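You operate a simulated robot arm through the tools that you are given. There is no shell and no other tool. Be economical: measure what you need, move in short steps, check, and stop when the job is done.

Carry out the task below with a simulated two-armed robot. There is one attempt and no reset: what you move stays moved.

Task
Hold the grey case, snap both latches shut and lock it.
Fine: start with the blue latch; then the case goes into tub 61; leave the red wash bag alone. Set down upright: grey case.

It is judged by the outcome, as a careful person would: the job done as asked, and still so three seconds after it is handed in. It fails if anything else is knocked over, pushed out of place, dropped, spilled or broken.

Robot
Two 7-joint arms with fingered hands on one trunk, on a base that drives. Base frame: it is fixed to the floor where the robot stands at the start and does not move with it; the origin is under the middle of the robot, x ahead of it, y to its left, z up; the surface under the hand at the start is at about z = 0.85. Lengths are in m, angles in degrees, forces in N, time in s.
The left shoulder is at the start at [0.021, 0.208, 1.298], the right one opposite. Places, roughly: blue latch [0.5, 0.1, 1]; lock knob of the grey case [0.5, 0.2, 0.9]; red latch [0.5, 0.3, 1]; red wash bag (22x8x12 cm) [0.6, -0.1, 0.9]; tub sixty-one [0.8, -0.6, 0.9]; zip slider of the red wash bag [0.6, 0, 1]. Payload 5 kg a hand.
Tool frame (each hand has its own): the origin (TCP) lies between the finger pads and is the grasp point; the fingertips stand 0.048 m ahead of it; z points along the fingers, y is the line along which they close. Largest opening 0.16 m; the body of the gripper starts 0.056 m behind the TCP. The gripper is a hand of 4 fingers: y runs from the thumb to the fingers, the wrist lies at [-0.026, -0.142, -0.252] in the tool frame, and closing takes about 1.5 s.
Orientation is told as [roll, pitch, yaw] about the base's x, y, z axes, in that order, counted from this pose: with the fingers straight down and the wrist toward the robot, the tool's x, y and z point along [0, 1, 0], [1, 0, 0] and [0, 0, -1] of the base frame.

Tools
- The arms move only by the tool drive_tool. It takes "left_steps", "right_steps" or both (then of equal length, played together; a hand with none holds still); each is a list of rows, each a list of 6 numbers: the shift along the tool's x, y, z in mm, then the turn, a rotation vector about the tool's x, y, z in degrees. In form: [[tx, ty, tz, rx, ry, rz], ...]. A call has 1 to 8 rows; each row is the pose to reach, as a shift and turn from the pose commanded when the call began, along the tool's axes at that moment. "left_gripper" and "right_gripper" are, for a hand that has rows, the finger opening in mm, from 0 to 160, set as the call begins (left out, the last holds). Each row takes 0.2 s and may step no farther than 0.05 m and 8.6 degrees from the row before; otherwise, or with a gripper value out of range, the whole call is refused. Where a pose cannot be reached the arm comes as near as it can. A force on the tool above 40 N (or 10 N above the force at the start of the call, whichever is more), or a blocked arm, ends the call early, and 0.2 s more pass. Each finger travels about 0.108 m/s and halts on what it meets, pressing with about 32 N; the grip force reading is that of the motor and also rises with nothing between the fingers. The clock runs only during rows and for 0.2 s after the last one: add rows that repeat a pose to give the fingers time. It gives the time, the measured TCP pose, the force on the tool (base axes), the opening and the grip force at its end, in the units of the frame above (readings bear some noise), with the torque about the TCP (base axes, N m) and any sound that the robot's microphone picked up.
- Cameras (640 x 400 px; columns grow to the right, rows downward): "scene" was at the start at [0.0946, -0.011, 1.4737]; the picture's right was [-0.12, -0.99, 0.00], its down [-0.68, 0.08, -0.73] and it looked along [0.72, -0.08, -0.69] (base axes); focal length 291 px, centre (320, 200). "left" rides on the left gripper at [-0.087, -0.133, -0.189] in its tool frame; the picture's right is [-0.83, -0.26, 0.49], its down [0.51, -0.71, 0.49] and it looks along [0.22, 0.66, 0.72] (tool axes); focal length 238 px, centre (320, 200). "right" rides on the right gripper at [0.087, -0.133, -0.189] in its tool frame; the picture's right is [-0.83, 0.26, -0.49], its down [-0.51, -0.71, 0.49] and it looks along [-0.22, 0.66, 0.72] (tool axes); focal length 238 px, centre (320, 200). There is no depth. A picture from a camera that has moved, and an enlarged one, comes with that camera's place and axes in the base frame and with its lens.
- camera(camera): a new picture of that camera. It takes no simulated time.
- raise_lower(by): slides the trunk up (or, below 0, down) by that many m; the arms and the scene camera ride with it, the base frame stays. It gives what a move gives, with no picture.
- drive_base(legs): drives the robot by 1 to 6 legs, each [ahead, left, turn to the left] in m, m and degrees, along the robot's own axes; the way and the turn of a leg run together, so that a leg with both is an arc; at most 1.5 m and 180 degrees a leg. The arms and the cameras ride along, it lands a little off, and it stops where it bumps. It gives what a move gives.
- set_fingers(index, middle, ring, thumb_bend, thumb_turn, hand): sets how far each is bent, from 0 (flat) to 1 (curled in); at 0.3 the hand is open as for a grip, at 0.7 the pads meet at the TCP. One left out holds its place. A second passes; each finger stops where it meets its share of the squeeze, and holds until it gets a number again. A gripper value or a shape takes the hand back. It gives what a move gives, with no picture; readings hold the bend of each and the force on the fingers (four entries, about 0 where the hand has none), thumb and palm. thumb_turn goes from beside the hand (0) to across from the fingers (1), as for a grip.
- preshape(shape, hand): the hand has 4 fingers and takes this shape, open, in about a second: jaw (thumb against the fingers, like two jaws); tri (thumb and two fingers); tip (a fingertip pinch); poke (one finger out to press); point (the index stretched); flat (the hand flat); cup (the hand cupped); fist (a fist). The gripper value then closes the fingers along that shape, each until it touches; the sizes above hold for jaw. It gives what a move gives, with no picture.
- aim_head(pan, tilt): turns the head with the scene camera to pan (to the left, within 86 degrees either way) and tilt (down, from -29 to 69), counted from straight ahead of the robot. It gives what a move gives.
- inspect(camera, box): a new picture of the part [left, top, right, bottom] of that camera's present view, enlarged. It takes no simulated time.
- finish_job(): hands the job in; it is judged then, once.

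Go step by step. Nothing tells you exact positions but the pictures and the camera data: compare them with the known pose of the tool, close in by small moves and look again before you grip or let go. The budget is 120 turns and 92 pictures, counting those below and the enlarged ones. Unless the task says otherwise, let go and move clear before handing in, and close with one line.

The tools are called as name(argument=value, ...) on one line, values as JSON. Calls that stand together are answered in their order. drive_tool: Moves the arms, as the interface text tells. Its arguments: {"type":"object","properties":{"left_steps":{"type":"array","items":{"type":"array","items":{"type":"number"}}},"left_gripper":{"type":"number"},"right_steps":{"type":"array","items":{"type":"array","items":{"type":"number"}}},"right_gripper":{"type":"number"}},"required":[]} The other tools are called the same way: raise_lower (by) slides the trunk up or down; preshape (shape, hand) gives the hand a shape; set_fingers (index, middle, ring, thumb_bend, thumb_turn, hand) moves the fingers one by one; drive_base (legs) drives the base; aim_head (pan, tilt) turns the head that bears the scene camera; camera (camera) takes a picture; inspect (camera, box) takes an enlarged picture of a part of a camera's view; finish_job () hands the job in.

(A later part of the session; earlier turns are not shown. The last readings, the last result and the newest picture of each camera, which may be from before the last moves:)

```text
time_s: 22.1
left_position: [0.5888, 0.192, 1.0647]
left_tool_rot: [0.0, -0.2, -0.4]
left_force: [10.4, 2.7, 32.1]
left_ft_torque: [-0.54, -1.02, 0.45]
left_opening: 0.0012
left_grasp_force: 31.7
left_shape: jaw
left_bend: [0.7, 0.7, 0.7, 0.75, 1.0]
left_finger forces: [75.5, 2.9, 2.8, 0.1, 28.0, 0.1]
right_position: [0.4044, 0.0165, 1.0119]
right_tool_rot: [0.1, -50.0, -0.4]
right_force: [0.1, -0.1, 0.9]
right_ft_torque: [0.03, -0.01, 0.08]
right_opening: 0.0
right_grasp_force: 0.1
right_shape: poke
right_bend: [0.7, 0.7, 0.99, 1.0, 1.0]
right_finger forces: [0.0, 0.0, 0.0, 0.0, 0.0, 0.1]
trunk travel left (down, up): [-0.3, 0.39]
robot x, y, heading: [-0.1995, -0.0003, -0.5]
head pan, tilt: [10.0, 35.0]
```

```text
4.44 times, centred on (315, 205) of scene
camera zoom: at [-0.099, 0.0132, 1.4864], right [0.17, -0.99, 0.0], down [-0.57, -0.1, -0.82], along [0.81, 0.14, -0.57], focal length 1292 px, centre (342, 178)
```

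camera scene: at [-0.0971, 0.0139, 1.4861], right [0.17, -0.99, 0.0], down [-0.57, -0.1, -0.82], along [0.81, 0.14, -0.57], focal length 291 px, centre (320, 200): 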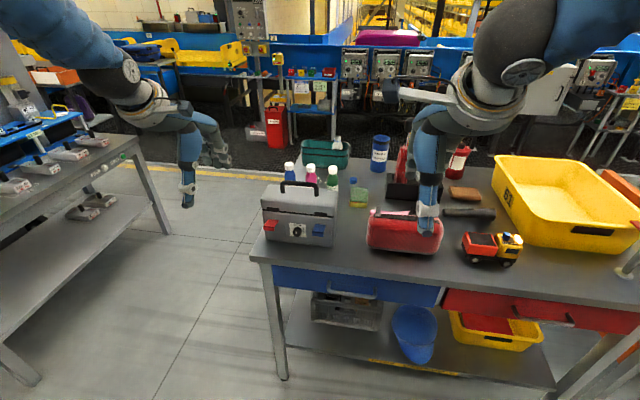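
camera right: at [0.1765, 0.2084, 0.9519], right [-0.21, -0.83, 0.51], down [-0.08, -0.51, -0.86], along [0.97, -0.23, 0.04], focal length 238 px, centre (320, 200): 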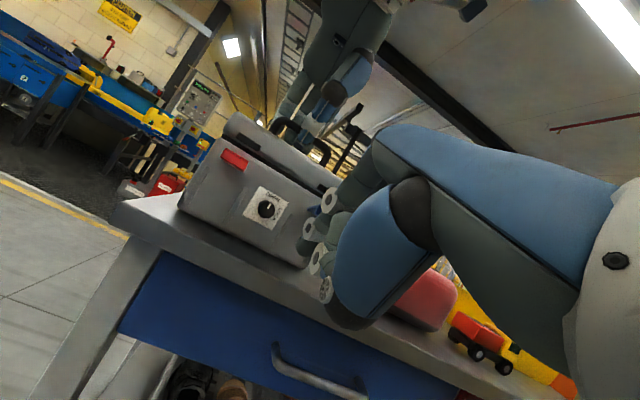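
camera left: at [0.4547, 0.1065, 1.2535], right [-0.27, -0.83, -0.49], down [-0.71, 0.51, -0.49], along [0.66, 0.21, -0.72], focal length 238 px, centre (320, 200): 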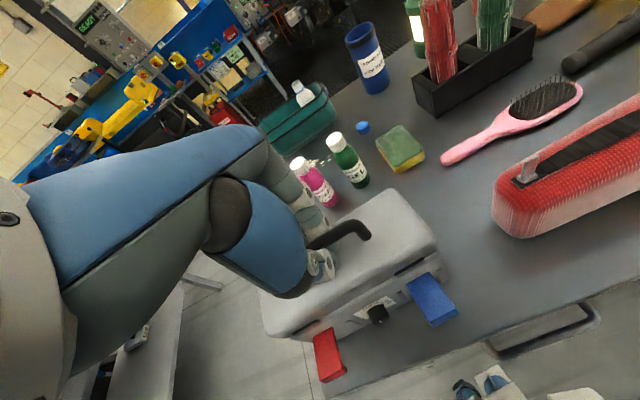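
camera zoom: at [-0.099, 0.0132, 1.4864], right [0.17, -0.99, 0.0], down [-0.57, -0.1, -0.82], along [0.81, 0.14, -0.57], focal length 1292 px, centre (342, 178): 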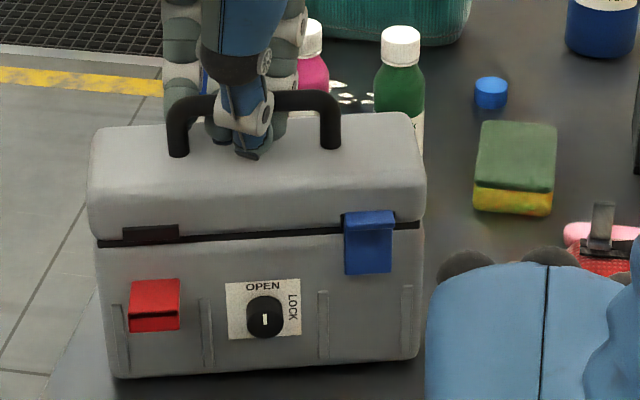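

Blue latch now stands closed over its catch. Next I'll bring the right hand in front of the red latch.

drive_tool(right_steps=[[41, -13, 8, 0, 0, 0], [82, -26, 16, 0, 0, 0], [123, -39, 24, 0, 0, 0], [164, -52, 32, 0, 0, 0], [205, -65, 40, 0, 0, 0], [240, -78, 47, 0, 0, 0], [240, -78, 47, 0, 0, 0]])

inspect(camera="left", box=[250, 180, 530, 400])

inspect(camera="scene", box=[245, 150, 365, 250])

```text
time_s: 23.7
left_position: [0.5877, 0.1922, 1.0645]
left_tool_rot: [0.0, -0.3, -0.3]
left_force: [10.0, 0.4, 30.5]
left_ft_torque: [-0.62, -0.99, 0.47]
left_opening: 0.0015
left_grasp_force: 32.0
left_shape: jaw
left_bend: [0.7, 0.7, 0.7, 0.75, 1.0]
left_finger forces: [74.4, 2.9, 2.8, 0.0, 28.3, 0.0]
right_position: [0.3908, 0.2531, 0.9175]
right_tool_rot: [0.0, -50.1, -0.4]
right_force: [0.3, -0.8, 0.2]
right_ft_torque: [0.01, -0.01, 0.02]
right_opening: 0.0001
right_grasp_force: 0.0
right_shape: poke
right_bend: [0.7, 0.7, 0.99, 1.0, 1.0]
right_finger forces: [0.0, 0.0, 0.0, 0.0, 0.1, 0.1]
trunk travel left (down, up): [-0.3, 0.39]
robot x, y, heading: [-0.2017, 0.0009, -0.4]
head pan, tilt: [10.0, 35.0]
```

```text
1.82 times, centred on (390, 290) of left
camera zoom: at [0.4533, 0.1064, 1.2521], right [-0.26, -0.83, -0.49], down [-0.7, 0.51, -0.49], along [0.66, 0.21, -0.72], focal length 433 px, centre (193, 36)
```

zoom: 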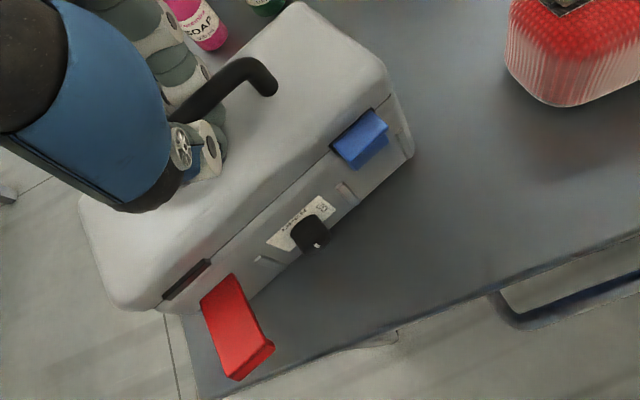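

```text
4.00 times, centred on (305, 200) of scene
camera zoom: at [-0.0993, 0.0133, 1.4865], right [0.17, -0.99, 0.0], down [-0.56, -0.1, -0.82], along [0.81, 0.14, -0.57], focal length 1163 px, centre (380, 200)
```

zoom: 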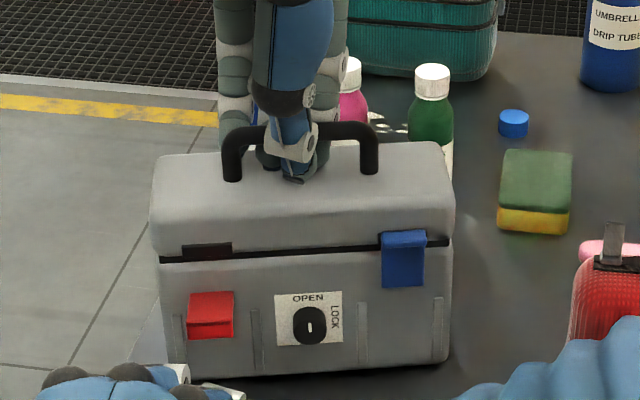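

Red flap: hinge around (0.523, 0.241), free edge around (0.480, 0.232). Sliding fingertips under it, then lifting.

drive_tool(right_steps=[[-8, 12, 18, 0, 0, 0], [-8, 27, 37, 0, 0, 0], [-8, 40, 53, 0, 0, 0], [-8, 40, 53, 0, 0, 0]])

inspect(camera="left", box=[250, 180, 530, 400])

```text
time_s: 24.7
left_position: [0.5896, 0.1915, 1.0659]
left_tool_rot: [0.0, -0.5, -0.5]
left_force: [21.9, -2.6, 24.2]
left_ft_torque: [-0.67, -1.25, 0.12]
left_opening: 0.0014
left_grasp_force: 31.8
left_shape: jaw
left_bend: [0.7, 0.7, 0.7, 0.75, 1.0]
left_finger forces: [71.9, 3.6, 5.4, 0.0, 23.7, 0.1]
right_position: [0.4541, 0.2476, 0.9149]
right_tool_rot: [-0.1, -49.8, -0.4]
right_force: [-23.8, 0.5, -1.1]
right_ft_torque: [0.01, -0.76, -0.15]
right_opening: 0.0001
right_grasp_force: 0.0
right_shape: poke
right_bend: [0.7, 0.7, 0.99, 1.0, 1.0]
right_finger forces: [0.1, 24.0, 0.0, 0.1, 0.1, 0.0]
trunk travel left (down, up): [-0.3, 0.39]
robot x, y, heading: [-0.1965, 0.0009, -0.3]
head pan, tilt: [10.0, 35.0]
```

```text
1.82 times, centred on (390, 290) of left
camera zoom: at [0.4535, 0.106, 1.2522], right [-0.26, -0.83, -0.49], down [-0.7, 0.51, -0.5], along [0.66, 0.21, -0.72], focal length 433 px, centre (193, 36)
```

zoom: 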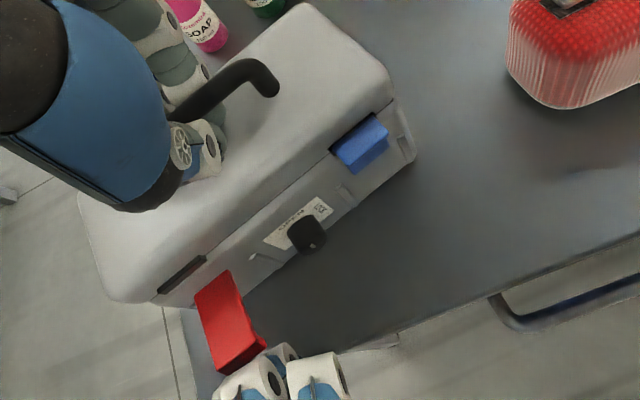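

The middle finger is under the red flap. Back off a bit, lift, as with the blue one.

drive_tool(right_steps=[[0, -5.8, -6.9, 0, 0, 0], [0, 5.7, -16.5, 0, 0, 0], [0, 17.2, -26.2, 0, 0, 0], [0, 28.7, -35.8, 0, 0, 0], [0, 40.2, -45.4, 0, 0, 0], [0, 40.2, -45.4, 0, 0, 0]])

inspect(camera="left", box=[250, 180, 530, 400])

```text
time_s: 26.1
left_position: [0.5896, 0.1916, 1.0645]
left_tool_rot: [0.0, -0.4, -0.4]
left_force: [11.6, -3.8, 30.8]
left_ft_torque: [-0.86, -1.06, 0.16]
left_opening: 0.0016
left_grasp_force: 32.2
left_shape: jaw
left_bend: [0.7, 0.7, 0.7, 0.75, 1.0]
left_finger forces: [74.1, 2.9, 3.7, 0.1, 27.3, 0.1]
right_position: [0.4478, 0.2479, 0.9748]
right_tool_rot: [0.1, -50.0, -0.5]
right_force: [0.1, -1.1, 0.0]
right_ft_torque: [-0.03, -0.02, -0.02]
right_opening: 0.0
right_grasp_force: 0.0
right_shape: poke
right_bend: [0.7, 0.7, 0.99, 1.0, 1.0]
right_finger forces: [0.0, 0.0, 0.0, 0.0, 0.0, 0.0]
trunk travel left (down, up): [-0.3, 0.39]
robot x, y, heading: [-0.2003, -0.0006, -0.4]
head pan, tilt: [10.0, 35.0]
```

```text
1.82 times, centred on (390, 290) of left
camera zoom: at [0.4539, 0.106, 1.2523], right [-0.26, -0.83, -0.49], down [-0.7, 0.51, -0.5], along [0.66, 0.21, -0.72], focal length 433 px, centre (193, 36)
```

zoom: 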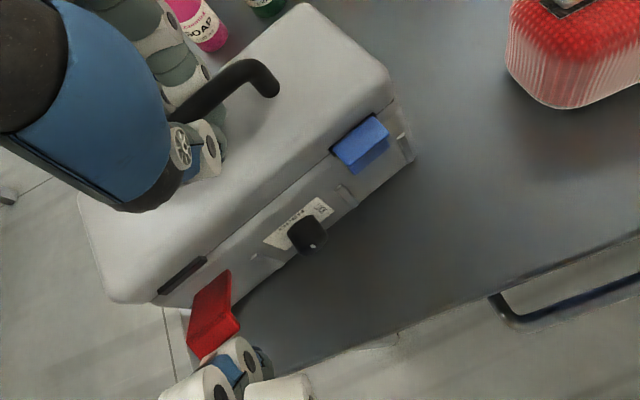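

Flap rising the same way; continue up and forward.

drive_tool(right_steps=[[0, 11.5, -9.6, 0, 0, 0], [0, 26.6, -11.9, 0, 0, 0], [0, 33.3, -7, 0, 0, 0], [0, 38.4, -1, 0, 0, 0], [0, 42.3, 3.7, 0, 0, 0], [0, 46.1, 8.3, 0, 0, 0], [0, 46.1, 8.3, 0, 0, 0]])

inspect(camera="left", box=[250, 180, 530, 400])

```text
time_s: 27.7
left_position: [0.5902, 0.1913, 1.0649]
left_tool_rot: [-0.1, -0.3, -0.3]
left_force: [22.8, -9.8, 21.6]
left_ft_torque: [-0.89, -1.08, 0.03]
left_opening: 0.0016
left_grasp_force: 32.1
left_shape: jaw
left_bend: [0.7, 0.7, 0.7, 0.75, 1.0]
left_finger forces: [72.7, 3.6, 5.3, 0.1, 23.3, 0.1]
right_position: [0.481, 0.2524, 1.005]
right_tool_rot: [0.2, -49.7, -0.2]
right_force: [-23.5, 9.5, -2.9]
right_ft_torque: [0.17, 0.49, 0.39]
right_opening: 0.0
right_grasp_force: 0.1
right_shape: poke
right_bend: [0.7, 0.7, 0.99, 1.0, 1.0]
right_finger forces: [18.3, 7.9, 0.0, 0.0, 0.0, 0.0]
trunk travel left (down, up): [-0.3, 0.39]
robot x, y, heading: [-0.1981, 0.0016, -0.5]
head pan, tilt: [10.0, 35.0]
```

```text
1.82 times, centred on (390, 290) of left
camera zoom: at [0.4539, 0.1064, 1.252], right [-0.26, -0.83, -0.49], down [-0.7, 0.51, -0.5], along [0.66, 0.21, -0.72], focal length 433 px, centre (193, 36)
```

zoom: 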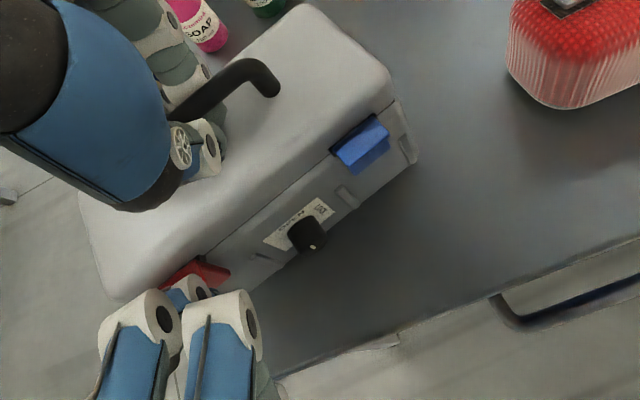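

drive_tool(right_steps=[[0, -9, -11, 0, 0, 0], [-22, -9, -11, 0, 0, 0], [-22, 0, 0, 0, 0, 0], [-22, 6, 7.5, 0, 0, 0], [-22, 10, 12, 0, 0, 0], [-22, 10, 12, 0, 0, 0]])

drive_tool(right_steps=[[-22, -16, -19, 0, 0, 0], [-22, -42, -50, 0, 0, 0], [-22, -67, -80, 0, 0, 0], [-62, -67, -80, 0, 0, 0], [-112, -67, -80, 0, 0, 0]])

inspect(camera="left", box=[250, 180, 530, 400])

inspect(camera="scene", box=[245, 150, 365, 250])

```text
time_s: 28.5
left_position: [0.5936, 0.1887, 1.0651]
left_tool_rot: [-0.5, -0.6, -0.4]
left_force: [6.1, -9.8, 3.9]
left_ft_torque: [-0.66, -0.26, 0.22]
left_opening: 0.0015
left_grasp_force: 32.0
left_shape: jaw
left_bend: [0.7, 0.7, 0.7, 0.75, 1.0]
left_finger forces: [58.7, 2.4, 0.9, 0.0, 27.3, 0.0]
right_position: [0.4766, 0.2366, 1.0013]
right_tool_rot: [0.0, -49.4, 0.3]
right_force: [-5.9, 10.8, -4.6]
right_ft_torque: [0.09, 0.3, 0.44]
right_opening: 0.0001
right_grasp_force: 0.0
right_shape: poke
right_bend: [0.7, 0.7, 0.99, 1.0, 1.0]
right_finger forces: [13.6, 0.0, 0.1, 0.0, 0.0, 0.0]
trunk travel left (down, up): [-0.3, 0.39]
robot x, y, heading: [-0.198, 0.0018, -0.4]
head pan, tilt: [10.0, 35.0]
stopped in row 4 (right hand): the force on the tool passed its limit at 42 N (the readings are from after the stop); the commanded pose is now the measured one
```

```text
time_s: 29.7
left_position: [0.5903, 0.1896, 1.0654]
left_tool_rot: [-0.2, -0.5, -0.4]
left_force: [-0.3, 3.3, 8.7]
left_ft_torque: [-0.12, -0.31, 0.29]
left_opening: 0.0018
left_grasp_force: 31.6
left_shape: jaw
left_bend: [0.7, 0.7, 0.7, 0.75, 1.0]
left_finger forces: [53.5, 1.6, 0.5, 0.0, 28.4, 0.1]
right_position: [0.3738, 0.1197, 1.0032]
right_tool_rot: [0.2, -49.6, 0.1]
right_force: [-0.4, -0.2, -0.6]
right_ft_torque: [0.03, -0.01, 0.03]
right_opening: 0.0
right_grasp_force: 0.1
right_shape: poke
right_bend: [0.7, 0.7, 0.99, 1.0, 1.0]
right_finger forces: [0.0, 0.1, 0.0, 0.1, 0.0, 0.1]
trunk travel left (down, up): [-0.3, 0.39]
robot x, y, heading: [-0.1964, 0.0015, -0.3]
head pan, tilt: [10.0, 35.0]
```

```text
1.82 times, centred on (390, 290) of left
camera zoom: at [0.4546, 0.1052, 1.252], right [-0.26, -0.83, -0.49], down [-0.7, 0.51, -0.5], along [0.66, 0.21, -0.72], focal length 433 px, centre (193, 36)
```

zoom: 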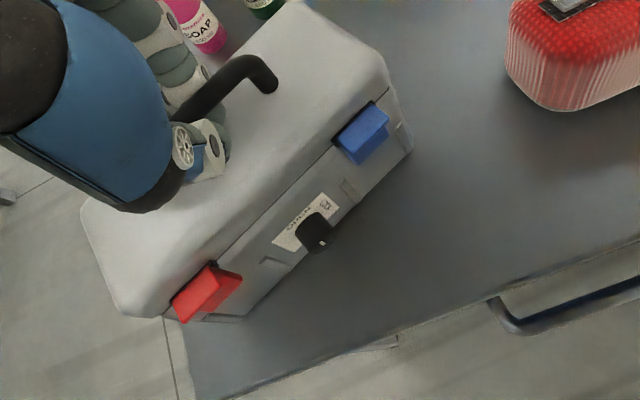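

```text
4.00 times, centred on (305, 200) of scene
camera zoom: at [-0.0984, 0.0134, 1.4863], right [0.17, -0.99, 0.0], down [-0.57, -0.1, -0.82], along [0.81, 0.14, -0.57], focal length 1163 px, centre (380, 200)
```

zoom: 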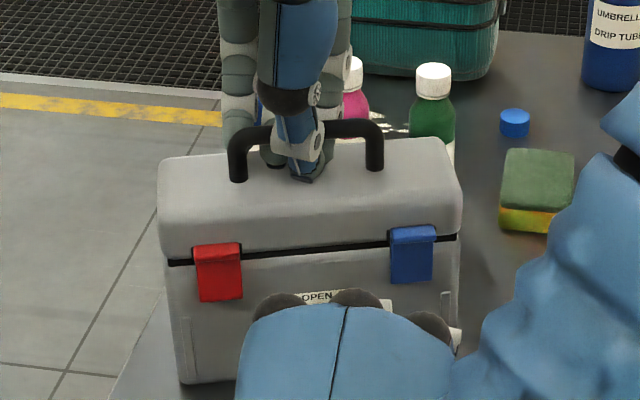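

Both flaps are up. Checking closely that both are fully seated.

inspect(camera="left", box=[325, 220, 475, 360])

inspect(camera="scene", box=[283, 195, 363, 245])

inspect(camera="right", box=[160, 60, 400, 280])

```text
2.86 times, centred on (400, 290) of left
camera zoom: at [0.4546, 0.1052, 1.252], right [-0.26, -0.83, -0.49], down [-0.7, 0.51, -0.5], along [0.66, 0.21, -0.72], focal length 681 px, centre (91, -57)
```

zoom: 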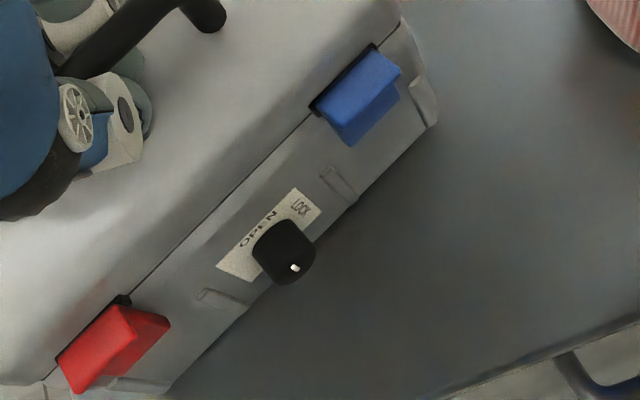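

```text
8.00 times, centred on (323, 220) of scene
camera zoom: at [-0.0984, 0.0134, 1.4863], right [0.17, -0.99, 0.0], down [-0.57, -0.1, -0.82], along [0.81, 0.14, -0.57], focal length 2326 px, centre (296, 40)
```

zoom: 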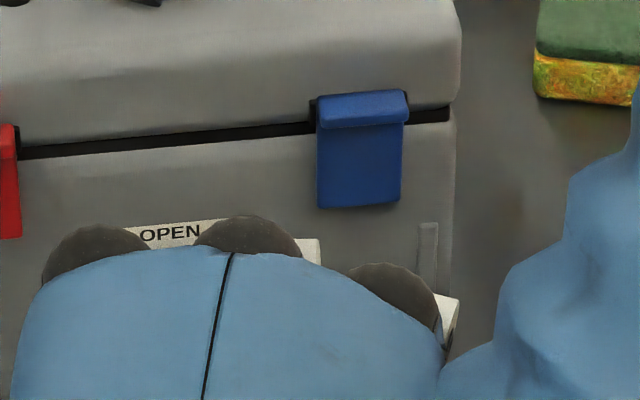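

```text
1.82 times, centred on (280, 170) of right
camera zoom: at [0.1431, 0.206, 1.0258], right [-0.2, -0.84, 0.51], down [-0.08, -0.5, -0.86], along [0.98, -0.21, 0.03], focal length 433 px, centre (393, 254)
```

zoom: 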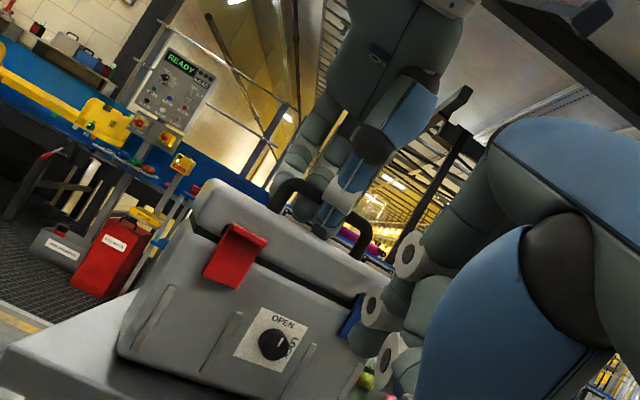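

Both latches sit over their catches. The case has yawed about 18°; for the knob I'll orient the right hand horizontally along the case normal, starting with pitching it to horizontal.

drive_tool(right_steps=[[0, 0, 0, -8, 0, 0], [0, 0, 0, -16, 0, 0], [0, 0, 0, -24, 0, 0], [0, 0, 0, -32, 0, 0], [0, 0, 0, -40, 0, 0], [0, 0, 0, -40, 0, 0]])

preshape(shape="tri", hand="right")

drive_tool(right_steps=[[0, 0, 0, 0, 6, 0], [0, 0, 0, 0, 12, 0], [0, 0, 0, 0, 18, 0], [0, 0, 0, 0, 18, 0]])

drive_tool(right_steps=[[0, 0, 0, 0, 0, -8], [0, 0, 0, 0, 0, -16], [0, 0, 0, 0, 0, -24], [0, 0, 0, 0, 0, -32], [0, 0, 0, 0, 0, -40], [0, 0, 0, 0, 0, -48], [0, 0, 0, 0, 0, -56], [0, 0, 0, 0, 0, -56]])

drive_tool(right_steps=[[0, 0, 0, 0, 0, -8], [0, 0, 0, 0, 0, -16], [0, 0, 0, 0, 0, -24], [0, 0, 0, 0, 0, -32], [0, 0, 0, 0, 0, -40], [0, 0, 0, 0, 0, -45], [0, 0, 0, 0, 0, -45]])

camera(camera="scene")

camera(camera="right")

```text
time_s: 31.2
left_position: [0.5999, 0.1917, 1.0705]
left_tool_rot: [-0.2, -1.5, -0.2]
left_force: [16.0, 6.4, -0.1]
left_ft_torque: [0.02, -0.68, 0.01]
left_opening: 0.0008
left_grasp_force: 32.3
left_shape: jaw
left_bend: [0.7, 0.7, 0.7, 0.75, 1.0]
left_finger forces: [51.9, 5.4, 4.7, 0.0, 24.4, 0.0]
right_position: [0.5161, 0.1684, 1.0049]
right_tool_rot: [-0.6, -82.5, 0.9]
right_force: [-15.8, -5.0, -4.1]
right_ft_torque: [-0.06, 0.24, -0.05]
right_opening: 0.0002
right_grasp_force: 0.0
right_shape: poke
right_bend: [0.7, 0.7, 0.99, 1.0, 1.0]
right_finger forces: [16.4, 0.0, 0.1, 0.0, 0.0, 0.0]
right hand out of reach, approached as far as the arm can: row 1, 2, 3, 4, 5, 6
trunk travel left (down, up): [-0.3, 0.39]
robot x, y, heading: [-0.1975, 0.0027, -0.5]
head pan, tilt: [10.0, 35.0]
stopped in row 6 (left hand): the force on the tool passed its limit at 40 N (the readings are from after the stop); the commanded pose is now the measured one
```

```text
time_s: 32.1
left_position: [0.5991, 0.1897, 1.0702]
left_tool_rot: [-0.4, -1.6, -0.4]
left_force: [27.8, -7.2, 20.7]
left_ft_torque: [-0.25, -0.06, 0.26]
left_opening: 0.0003
left_grasp_force: 31.7
left_shape: jaw
left_bend: [0.7, 0.7, 0.67, 0.75, 1.0]
left_finger forces: [67.9, 5.9, 4.2, 0.0, 87.2, 0.0]
right_position: [0.5145, 0.1709, 1.0052]
right_tool_rot: [-0.8, -82.4, 1.4]
right_force: [-29.9, 6.1, -27.4]
right_ft_torque: [-0.71, 0.61, 0.78]
right_opening: 0.1206
right_grasp_force: 0.1
right_shape: tri
right_bend: [0.54, 0.3, 0.99, 0.3, 0.98]
right_finger forces: [0.0, 0.1, 0.0, 0.0, 0.0, 0.1]
trunk travel left (down, up): [-0.3, 0.39]
robot x, y, heading: [-0.1981, -0.0006, -0.4]
head pan, tilt: [10.0, 35.0]
```

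```text
time_s: 33.1
left_position: [0.5977, 0.1932, 1.0705]
left_tool_rot: [-0.1, -1.4, -0.2]
left_force: [27.6, 20.4, 16.8]
left_ft_torque: [0.39, -0.2, -0.42]
left_opening: 0.0001
left_grasp_force: 32.4
left_shape: jaw
left_bend: [0.7, 0.7, 0.64, 0.75, 1.0]
left_finger forces: [59.6, 10.2, 5.6, 0.0, 87.5, 0.1]
right_position: [0.5161, 0.1672, 1.0064]
right_tool_rot: [17.5, -82.7, 0.8]
right_force: [-29.6, -20.9, -24.4]
right_ft_torque: [0.18, 0.54, -0.54]
right_opening: 0.1212
right_grasp_force: 0.0
right_shape: tri
right_bend: [0.54, 0.3, 0.99, 0.29, 0.98]
right_finger forces: [0.0, 0.1, 0.0, 0.1, 2.2, 0.0]
trunk travel left (down, up): [-0.3, 0.39]
robot x, y, heading: [-0.1983, -0.0011, -0.2]
head pan, tilt: [10.0, 35.0]
```

```text
time_s: 33.8
left_position: [0.597, 0.1999, 1.069]
left_tool_rot: [0.0, -1.1, 0.1]
left_force: [6.3, 21.0, 2.4]
left_ft_torque: [-1.35, 0.21, -0.87]
left_opening: 0.0011
left_grasp_force: 32.2
left_shape: jaw
left_bend: [0.7, 0.7, 0.65, 0.75, 1.0]
left_finger forces: [41.4, 8.5, 3.2, 0.0, 27.5, 0.0]
right_position: [0.5193, 0.1627, 1.0081]
right_tool_rot: [-66.1, -72.9, 84.9]
right_force: [-6.0, -20.4, -6.2]
right_ft_torque: [2.02, -0.16, -0.26]
right_opening: 0.1583
right_grasp_force: 0.0
right_shape: tri
right_bend: [0.3, 0.32, 0.99, 0.3, 0.97]
right_finger forces: [0.0, 0.1, 0.0, 0.1, 1.1, 0.0]
trunk travel left (down, up): [-0.3, 0.39]
robot x, y, heading: [-0.1961, -0.0047, -0.5]
head pan, tilt: [10.0, 35.0]
stopped in row 3 (left hand): the force on the tool passed its limit at 51 N (the readings are from after the stop); the commanded pose is now the measured one
```

```text
time_s: 34.3
left_position: [0.5971, 0.2052, 1.069]
left_tool_rot: [0.2, -1.1, 0.4]
left_force: [4.7, 22.6, -1.8]
left_ft_torque: [-1.67, -0.42, -0.94]
left_opening: 0.0015
left_grasp_force: 32.3
left_shape: jaw
left_bend: [0.7, 0.7, 0.68, 0.75, 1.0]
left_finger forces: [46.4, 9.3, 3.2, 0.0, 27.3, 0.0]
right_position: [0.5218, 0.1585, 1.0084]
right_tool_rot: [-72.9, -66.9, 91.7]
right_force: [-3.2, -21.6, -0.7]
right_ft_torque: [2.39, 0.36, -0.31]
right_opening: 0.1584
right_grasp_force: 0.0
right_shape: tri
right_bend: [0.29, 0.32, 0.99, 0.3, 0.97]
right_finger forces: [0.0, 0.0, 0.0, 0.0, 2.9, 0.0]
trunk travel left (down, up): [-0.3, 0.39]
robot x, y, heading: [-0.2016, -0.0023, -0.3]
head pan, tilt: [10.0, 35.0]
stopped in row 2 (left hand): the force on the tool passed its limit at 44 N (the readings are from after the stop); the commanded pose is now the measured one
```

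```text
48 pictures are left
camera scene: at [-0.0975, 0.0141, 1.4862], right [0.17, -0.99, 0.0], down [-0.57, -0.1, -0.82], along [0.81, 0.14, -0.57], focal length 291 px, centre (320, 200)
```

scene: 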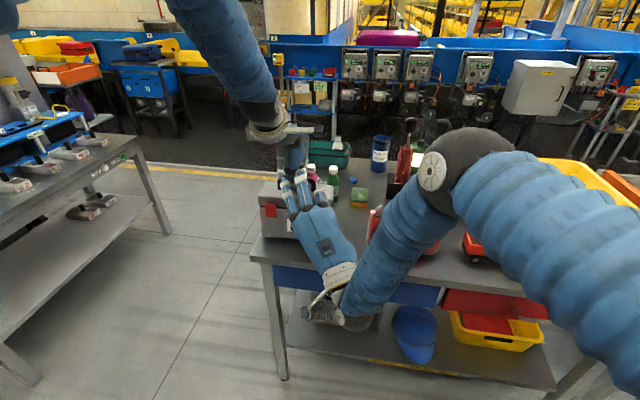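

```text
47 pictures are left
camera right: at [0.3166, 0.1257, 0.8769], right [-0.2, -0.77, 0.61], down [0.63, -0.57, -0.52], along [0.75, 0.28, 0.6], focal length 238 px, centre (320, 200)
```

right: 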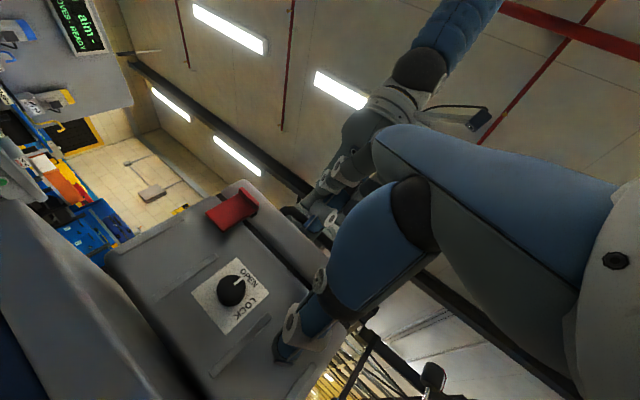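

The arm could not reach that retracted orientation and lunged forward against the case; I'll pull back gently along the tool axis first and look.

drive_tool(right_steps=[[0, 0, -15, 0, 0, 0], [0, 0, -30, 0, 0, 0], [0, 0, -50, 0, 0, 0], [0, 0, -50, 0, 0, 0]])

inspect(camera="scene", box=[230, 120, 430, 280])

camera(camera="left")

```text
time_s: 35.3
left_position: [0.5949, 0.2014, 1.0675]
left_tool_rot: [0.1, -1.1, 0.1]
left_force: [0.6, -0.9, -6.3]
left_ft_torque: [-0.38, -0.07, -0.07]
left_opening: 0.0019
left_grasp_force: 32.1
left_shape: jaw
left_bend: [0.7, 0.7, 0.68, 0.76, 1.0]
left_finger forces: [37.1, 7.6, 3.9, 0.0, 25.6, 0.0]
right_position: [0.474, 0.1448, 1.0152]
right_tool_rot: [-73.0, -66.8, 92.0]
right_force: [0.0, -0.8, -0.3]
right_ft_torque: [0.0, 0.01, 0.01]
right_opening: 0.1598
right_grasp_force: 0.1
right_shape: tri
right_bend: [0.3, 0.3, 0.99, 0.3, 0.97]
right_finger forces: [0.0, 0.1, 0.1, 0.0, 0.0, 0.1]
trunk travel left (down, up): [-0.3, 0.39]
robot x, y, heading: [-0.2037, 0.0022, -0.6]
head pan, tilt: [10.0, 35.0]
```

```text
2.50 times, centred on (330, 200) of scene
camera zoom: at [-0.0972, 0.0144, 1.4861], right [0.17, -0.99, 0.0], down [-0.57, -0.1, -0.82], along [0.81, 0.14, -0.57], focal length 727 px, centre (295, 200)
```

zoom: 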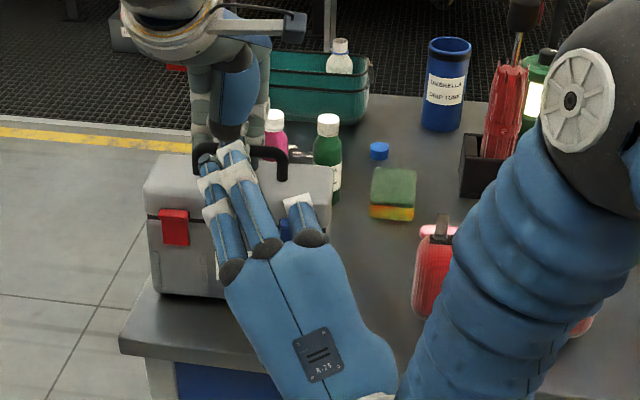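

```text
45 pictures are left
camera left: at [0.4592, 0.1133, 1.2529], right [-0.25, -0.83, -0.49], down [-0.7, 0.51, -0.5], along [0.67, 0.22, -0.71], focal length 238 px, centre (320, 200)
```

left: 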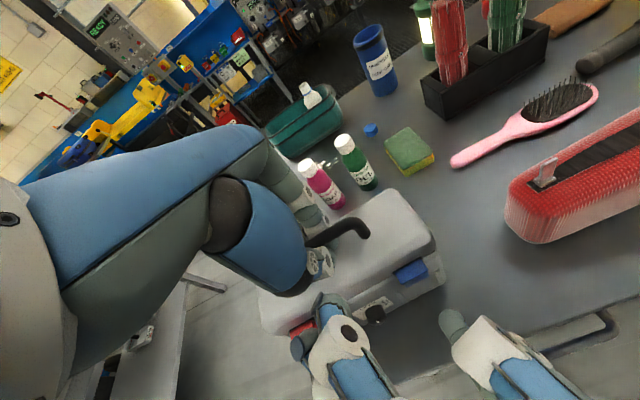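

The case and everything around it are still standing. I'll retreat a little more and rotate the hand about its axis so that the wrist comes out to the right, in small checked steps.

drive_tool(right_steps=[[0, 0, -10, 0, 0, -8], [0, 0, -20, 0, 0, -16], [0, 0, -20, 0, 0, -24], [0, 0, -20, 0, 0, -32], [0, 0, -20, 0, 0, -40]], right_gripper=70)

```text
time_s: 36.5
left_position: [0.5965, 0.202, 1.0676]
left_tool_rot: [0.1, -1.1, 0.1]
left_force: [-0.3, -0.3, -4.7]
left_ft_torque: [-0.08, -0.07, 0.02]
left_opening: 0.002
left_grasp_force: 32.4
left_shape: jaw
left_bend: [0.7, 0.7, 0.68, 0.76, 1.0]
left_finger forces: [35.4, 6.6, 3.7, 0.1, 25.4, 0.0]
right_position: [0.4528, 0.141, 1.0174]
right_tool_rot: [-82.5, -27.4, 104.3]
right_force: [-0.6, -0.9, -0.1]
right_ft_torque: [0.0, -0.01, 0.0]
right_opening: 0.0706
right_grasp_force: 0.1
right_shape: tri
right_bend: [0.74, 0.47, 0.99, 0.72, 1.0]
right_finger forces: [0.0, 0.1, 0.0, 0.0, 0.0, 0.0]
trunk travel left (down, up): [-0.3, 0.39]
robot x, y, heading: [-0.1958, 0.0014, -0.6]
head pan, tilt: [10.0, 35.0]
```

drive_tool(right_steps=[[0, 0, 0, 0, 0, -8], [0, 0, 0, 0, 0, -16], [0, 0, 0, 0, 0, -24], [0, 0, 0, 0, 0, -32], [0, 0, 0, 0, 0, -40], [0, 0, 0, 0, 0, -40]], left_steps=[[0, 0, 1, 0, 0, 0], [0, 0, 2, 0, 0, 0], [0, 0, 3, 0, 0, 0], [0, 0, 4, 0, 0, 0], [0, 0, 4, 0, 0, 0], [0, 0, 4, 0, 0, 0]])

camera(camera="right")

inspect(camera="scene", box=[230, 120, 430, 280])

```text
time_s: 37.9
left_position: [0.5972, 0.201, 1.0667]
left_tool_rot: [0.1, -1.2, 0.3]
left_force: [0.3, 3.6, 6.3]
left_ft_torque: [-0.61, -0.35, 0.09]
left_opening: 0.0015
left_grasp_force: 32.0
left_shape: jaw
left_bend: [0.7, 0.7, 0.68, 0.76, 1.0]
left_finger forces: [51.4, 8.2, 3.2, 0.0, 28.0, 0.0]
right_position: [0.4531, 0.1405, 1.0179]
right_tool_rot: [-83.2, 12.4, 109.2]
right_force: [0.1, -0.4, 0.7]
right_ft_torque: [-0.01, 0.0, -0.01]
right_opening: 0.0703
right_grasp_force: 0.0
right_shape: tri
right_bend: [0.74, 0.47, 0.99, 0.72, 1.0]
right_finger forces: [0.0, 0.0, 0.1, 0.0, 0.0, 0.0]
trunk travel left (down, up): [-0.3, 0.39]
robot x, y, heading: [-0.1978, 0.0006, -0.7]
head pan, tilt: [10.0, 35.0]
```

```text
44 pictures are left
camera right: at [0.3133, -0.0593, 0.9839], right [-0.51, 0.29, 0.81], down [0.71, -0.38, 0.59], along [0.48, 0.88, -0.01], focal length 238 px, centre (320, 200)
```

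right: 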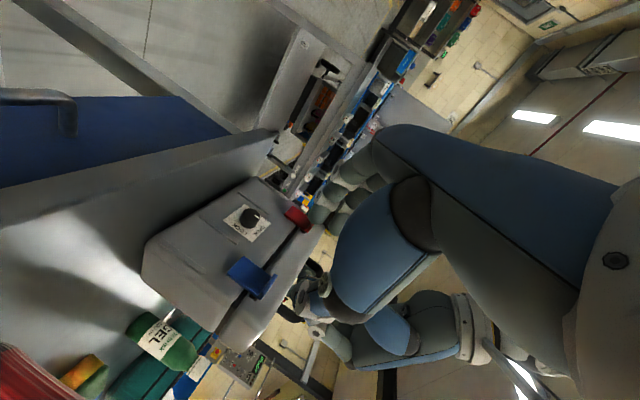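

```text
2.50 times, centred on (330, 200) of scene
camera zoom: at [-0.0986, 0.0144, 1.4863], right [0.17, -0.99, 0.0], down [-0.57, -0.1, -0.82], along [0.81, 0.14, -0.57], focal length 727 px, centre (295, 200)
```

zoom: 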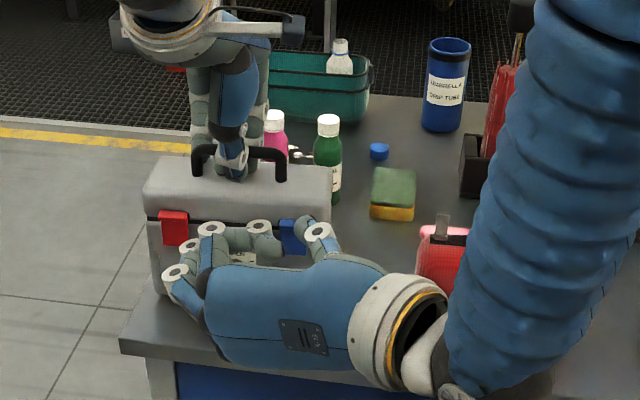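

Good: knob is at about (0.547, 0.200, 0.914) and the case is nearly square again (yaw ≈2–3°). Aligning the hand with the knob axis.

drive_tool(right_steps=[[0, 0, 0, 5.5, -1, 0.6], [0, 0, 0, 11, -2, 1.2], [0, 0, 0, 16.6, -3.1, 1.8], [0, 0, 0, 16.6, -3.1, 1.8]])

```text
time_s: 38.9
left_position: [0.5959, 0.2015, 1.0661]
left_tool_rot: [0.3, -1.2, 0.1]
left_force: [-0.4, 5.9, 9.4]
left_ft_torque: [-0.58, -0.45, 0.17]
left_opening: 0.0017
left_grasp_force: 32.3
left_shape: jaw
left_bend: [0.7, 0.7, 0.69, 0.76, 1.0]
left_finger forces: [53.9, 8.0, 3.3, 0.0, 28.0, 0.0]
right_position: [0.4541, 0.1403, 1.0182]
right_tool_rot: [-89.9, 11.4, 92.2]
right_force: [-0.5, -0.6, 0.1]
right_ft_torque: [-0.01, 0.04, 0.04]
right_opening: 0.0705
right_grasp_force: 0.2
right_shape: tri
right_bend: [0.74, 0.47, 0.99, 0.72, 1.0]
right_finger forces: [0.1, 0.0, 0.0, 0.0, 0.0, 0.1]
trunk travel left (down, up): [-0.3, 0.39]
robot x, y, heading: [-0.1951, -0.0012, -0.5]
head pan, tilt: [10.0, 35.0]
```

drive_tool(right_steps=[[30, 26, 0, 0, 0, 0], [60, 52, 0, 0, 0, 0], [90, 77, 0, 0, 0, 0], [90, 77, 0, 0, 0, 0]])

inspect(camera="scene", box=[230, 150, 390, 270])

camera(camera="right")

inspect(camera="left", box=[250, 220, 480, 400])

```text
time_s: 39.9
left_position: [0.596, 0.2015, 1.0659]
left_tool_rot: [0.2, -1.3, 0.0]
left_force: [0.2, 3.4, 7.8]
left_ft_torque: [-0.64, -0.48, 0.12]
left_opening: 0.0019
left_grasp_force: 31.4
left_shape: jaw
left_bend: [0.7, 0.7, 0.69, 0.76, 1.0]
left_finger forces: [52.2, 8.0, 3.5, 0.0, 28.0, 0.1]
right_position: [0.4513, 0.2, 0.9131]
right_tool_rot: [-89.9, 11.4, 92.1]
right_force: [0.0, -0.8, -0.7]
right_ft_torque: [0.02, 0.02, 0.03]
right_opening: 0.0703
right_grasp_force: 0.0
right_shape: tri
right_bend: [0.74, 0.47, 0.99, 0.72, 1.0]
right_finger forces: [0.0, 0.0, 0.0, 0.1, 0.0, 0.0]
trunk travel left (down, up): [-0.3, 0.39]
robot x, y, heading: [-0.1978, 0.0028, -0.4]
head pan, tilt: [10.0, 35.0]
```

```text
3.33 times, centred on (310, 210) of scene
camera zoom: at [-0.0987, 0.0138, 1.4864], right [0.17, -0.99, 0.0], down [-0.57, -0.1, -0.82], along [0.81, 0.14, -0.57], focal length 969 px, centre (353, 167)
```

zoom: 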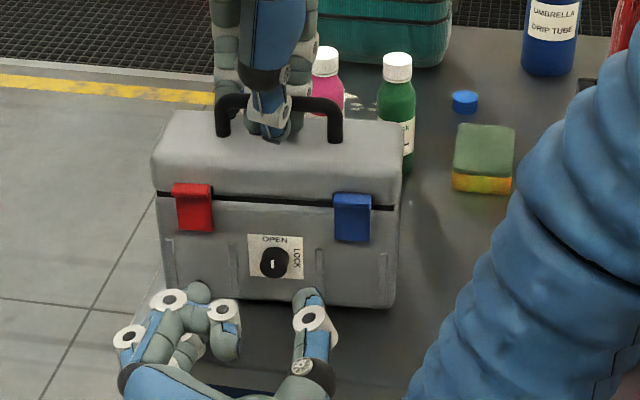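

```text
41 pictures are left
camera right: at [0.2685, 0.0467, 0.8558], right [-0.5, 0.4, 0.77], down [0.51, -0.58, 0.64], along [0.7, 0.71, 0.08], focal length 238 px, centre (320, 200)
```

right: 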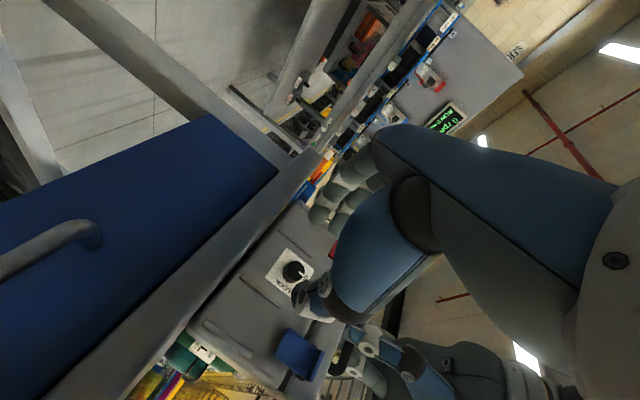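

```text
2.22 times, centred on (365, 310) of left
camera zoom: at [0.4584, 0.1137, 1.2508], right [-0.25, -0.83, -0.49], down [-0.7, 0.51, -0.5], along [0.67, 0.22, -0.71], focal length 530 px, centre (220, -44)
```

zoom: 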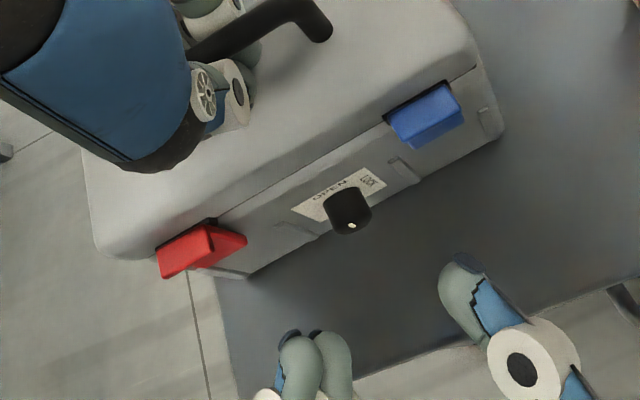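

Aligned: knob lies midway between thumb and fingers. Advancing to straddle the knob.

drive_tool(right_steps=[[0, 0, 20, 0, 0, 0], [0, 0, 38, 0, 0, 0], [0, 0, 46, 0, 0, 0], [0, 0, 51, 0, 0, 0], [0, 0, 51, 0, 0, 0]])

inspect(camera="left", box=[300, 240, 460, 350])

inspect(camera="scene", box=[260, 170, 360, 245])

```text
time_s: 41.1
left_position: [0.5962, 0.2017, 1.066]
left_tool_rot: [0.1, -1.1, 0.2]
left_force: [1.4, 1.9, 4.0]
left_ft_torque: [-0.77, -0.5, 0.01]
left_opening: 0.0021
left_grasp_force: 31.9
left_shape: jaw
left_bend: [0.7, 0.7, 0.69, 0.76, 1.0]
left_finger forces: [50.5, 8.9, 4.4, 0.0, 27.7, 0.0]
right_position: [0.505, 0.2011, 0.9139]
right_tool_rot: [-89.8, 11.4, 92.3]
right_force: [-2.1, 0.7, 0.7]
right_ft_torque: [0.02, -0.03, 0.12]
right_opening: 0.0704
right_grasp_force: 0.2
right_shape: tri
right_bend: [0.74, 0.47, 0.99, 0.72, 1.0]
right_finger forces: [0.8, 1.4, 0.0, 0.0, 0.1, 0.0]
trunk travel left (down, up): [-0.3, 0.39]
robot x, y, heading: [-0.1953, 0.0018, -0.6]
head pan, tilt: [10.0, 35.0]
```

```text
3.64 times, centred on (380, 295) of left
camera zoom: at [0.4588, 0.1143, 1.2505], right [-0.25, -0.83, -0.49], down [-0.7, 0.51, -0.5], along [0.67, 0.22, -0.71], focal length 867 px, centre (102, -146)
```

zoom: 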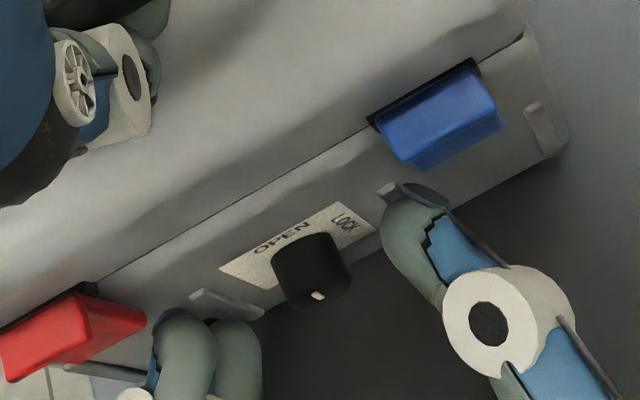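

```text
5.33 times, centred on (310, 208) of scene
camera zoom: at [-0.0983, 0.0142, 1.4862], right [0.17, -0.99, 0.0], down [-0.57, -0.1, -0.82], along [0.81, 0.14, -0.57], focal length 1550 px, centre (373, 160)
```

zoom: 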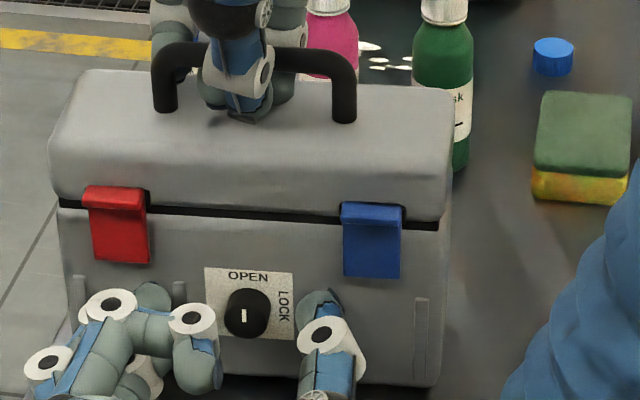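

Tips flank the knob. Retreat 4 mm and close.

drive_tool(right_steps=[[0, 0, -4, 0, 0, 0], [0, 0, -4, 0, 0, 0], [0, 0, -4, 0, 0, 0], [0, 0, -4, 0, 0, 0], [0, 0, -4, 0, 0, 0], [0, 0, -4, 0, 0, 0]], right_gripper=0)

inspect(camera="left", box=[300, 240, 460, 350])

inspect(camera="scene", box=[260, 170, 360, 245])

```text
time_s: 42.5
left_position: [0.5965, 0.2023, 1.066]
left_tool_rot: [0.2, -1.3, 0.3]
left_force: [8.5, 12.0, 12.1]
left_ft_torque: [-0.45, -0.82, -0.29]
left_opening: 0.0018
left_grasp_force: 31.8
left_shape: jaw
left_bend: [0.7, 0.7, 0.62, 0.75, 1.0]
left_finger forces: [49.4, 8.8, 6.1, 0.1, 28.3, 0.1]
right_position: [0.4995, 0.1985, 0.914]
right_tool_rot: [-89.9, 11.4, 92.1]
right_force: [-6.0, -18.1, 5.6]
right_ft_torque: [-0.03, -0.29, -0.86]
right_opening: 0.0032
right_grasp_force: 32.4
right_shape: tri
right_bend: [0.73, 0.73, 1.0, 0.65, 1.0]
right_finger forces: [0.0, 0.1, 0.0, 0.0, 29.3, 0.1]
trunk travel left (down, up): [-0.3, 0.39]
robot x, y, heading: [-0.1945, -0.0009, -0.2]
head pan, tilt: [10.0, 35.0]
```

```text
3.64 times, centred on (380, 295) of left
camera zoom: at [0.4586, 0.114, 1.2518], right [-0.25, -0.83, -0.49], down [-0.7, 0.51, -0.51], along [0.67, 0.22, -0.71], focal length 867 px, centre (102, -146)
```

zoom: 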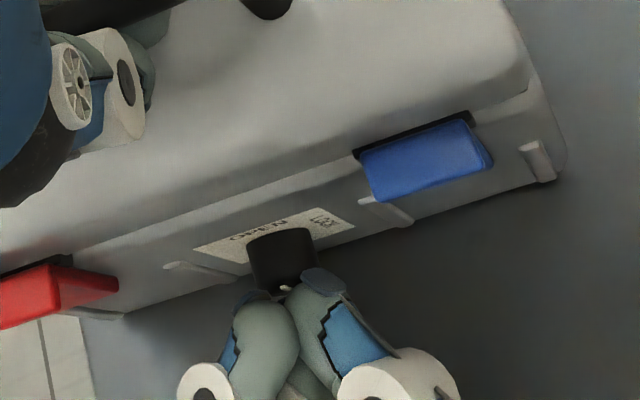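

```text
5.33 times, centred on (310, 208) of scene
camera zoom: at [-0.099, 0.0135, 1.4864], right [0.17, -0.99, 0.0], down [-0.57, -0.1, -0.82], along [0.81, 0.14, -0.57], focal length 1550 px, centre (373, 160)
```

zoom: 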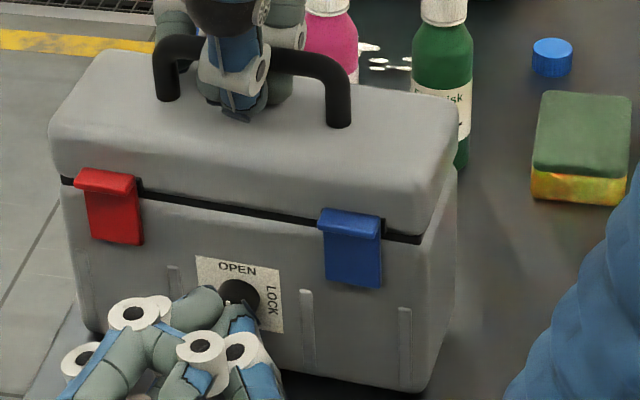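

The fingers closed just in front of the knob and nudged the case. I'll open, back off and re-measure, then go in deeper with a narrower opening.

drive_tool(right_steps=[[0, 0, -5, 0, 0, 0], [0, 0, -25, 0, 0, 0], [0, 0, -50, 0, 0, 0], [0, 0, -50, 0, 0, 0]], right_gripper=48)

inspect(camera="left", box=[250, 220, 480, 400])

inspect(camera="scene", box=[260, 170, 360, 245])

```text
time_s: 43.5
left_position: [0.596, 0.2005, 1.0647]
left_tool_rot: [0.2, -0.9, 0.1]
left_force: [0.0, -0.9, 1.7]
left_ft_torque: [-0.4, -0.05, -0.01]
left_opening: 0.0018
left_grasp_force: 32.0
left_shape: jaw
left_bend: [0.7, 0.7, 0.66, 0.75, 1.0]
left_finger forces: [45.2, 6.6, 3.4, 0.0, 26.2, 0.0]
right_position: [0.45, 0.1987, 0.9168]
right_tool_rot: [-89.9, 11.4, 92.1]
right_force: [1.3, 0.3, -0.1]
right_ft_torque: [-0.03, -0.01, 0.02]
right_opening: 0.048
right_grasp_force: 0.1
right_shape: tri
right_bend: [0.74, 0.54, 0.99, 0.74, 1.0]
right_finger forces: [0.0, 0.0, 0.0, 0.1, 0.0, 0.1]
trunk travel left (down, up): [-0.3, 0.39]
robot x, y, heading: [-0.1975, 0.0017, -0.6]
head pan, tilt: [10.0, 35.0]
```

```text
2.22 times, centred on (365, 310) of left
camera zoom: at [0.4581, 0.1137, 1.2498], right [-0.25, -0.83, -0.49], down [-0.7, 0.51, -0.5], along [0.67, 0.22, -0.71], focal length 530 px, centre (220, -44)
```

zoom: 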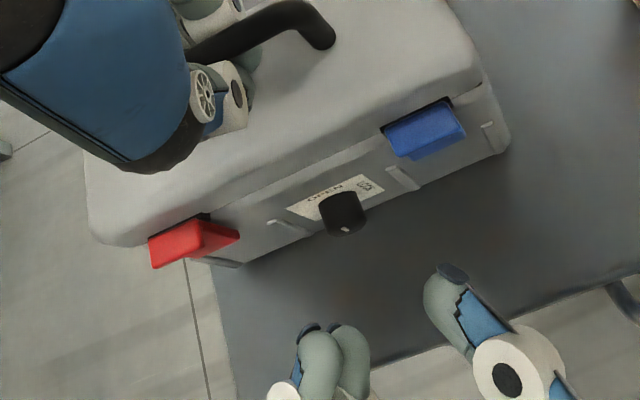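

```text
5.33 times, centred on (310, 208) of scene
camera zoom: at [-0.0984, 0.0139, 1.4862], right [0.17, -0.99, 0.0], down [-0.57, -0.1, -0.82], along [0.81, 0.14, -0.57], focal length 1550 px, centre (373, 160)
```

zoom: 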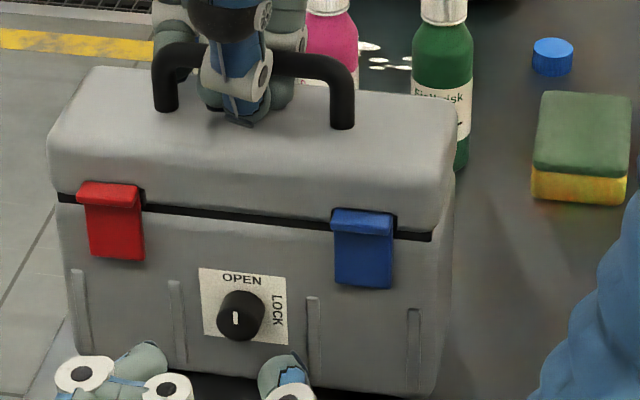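

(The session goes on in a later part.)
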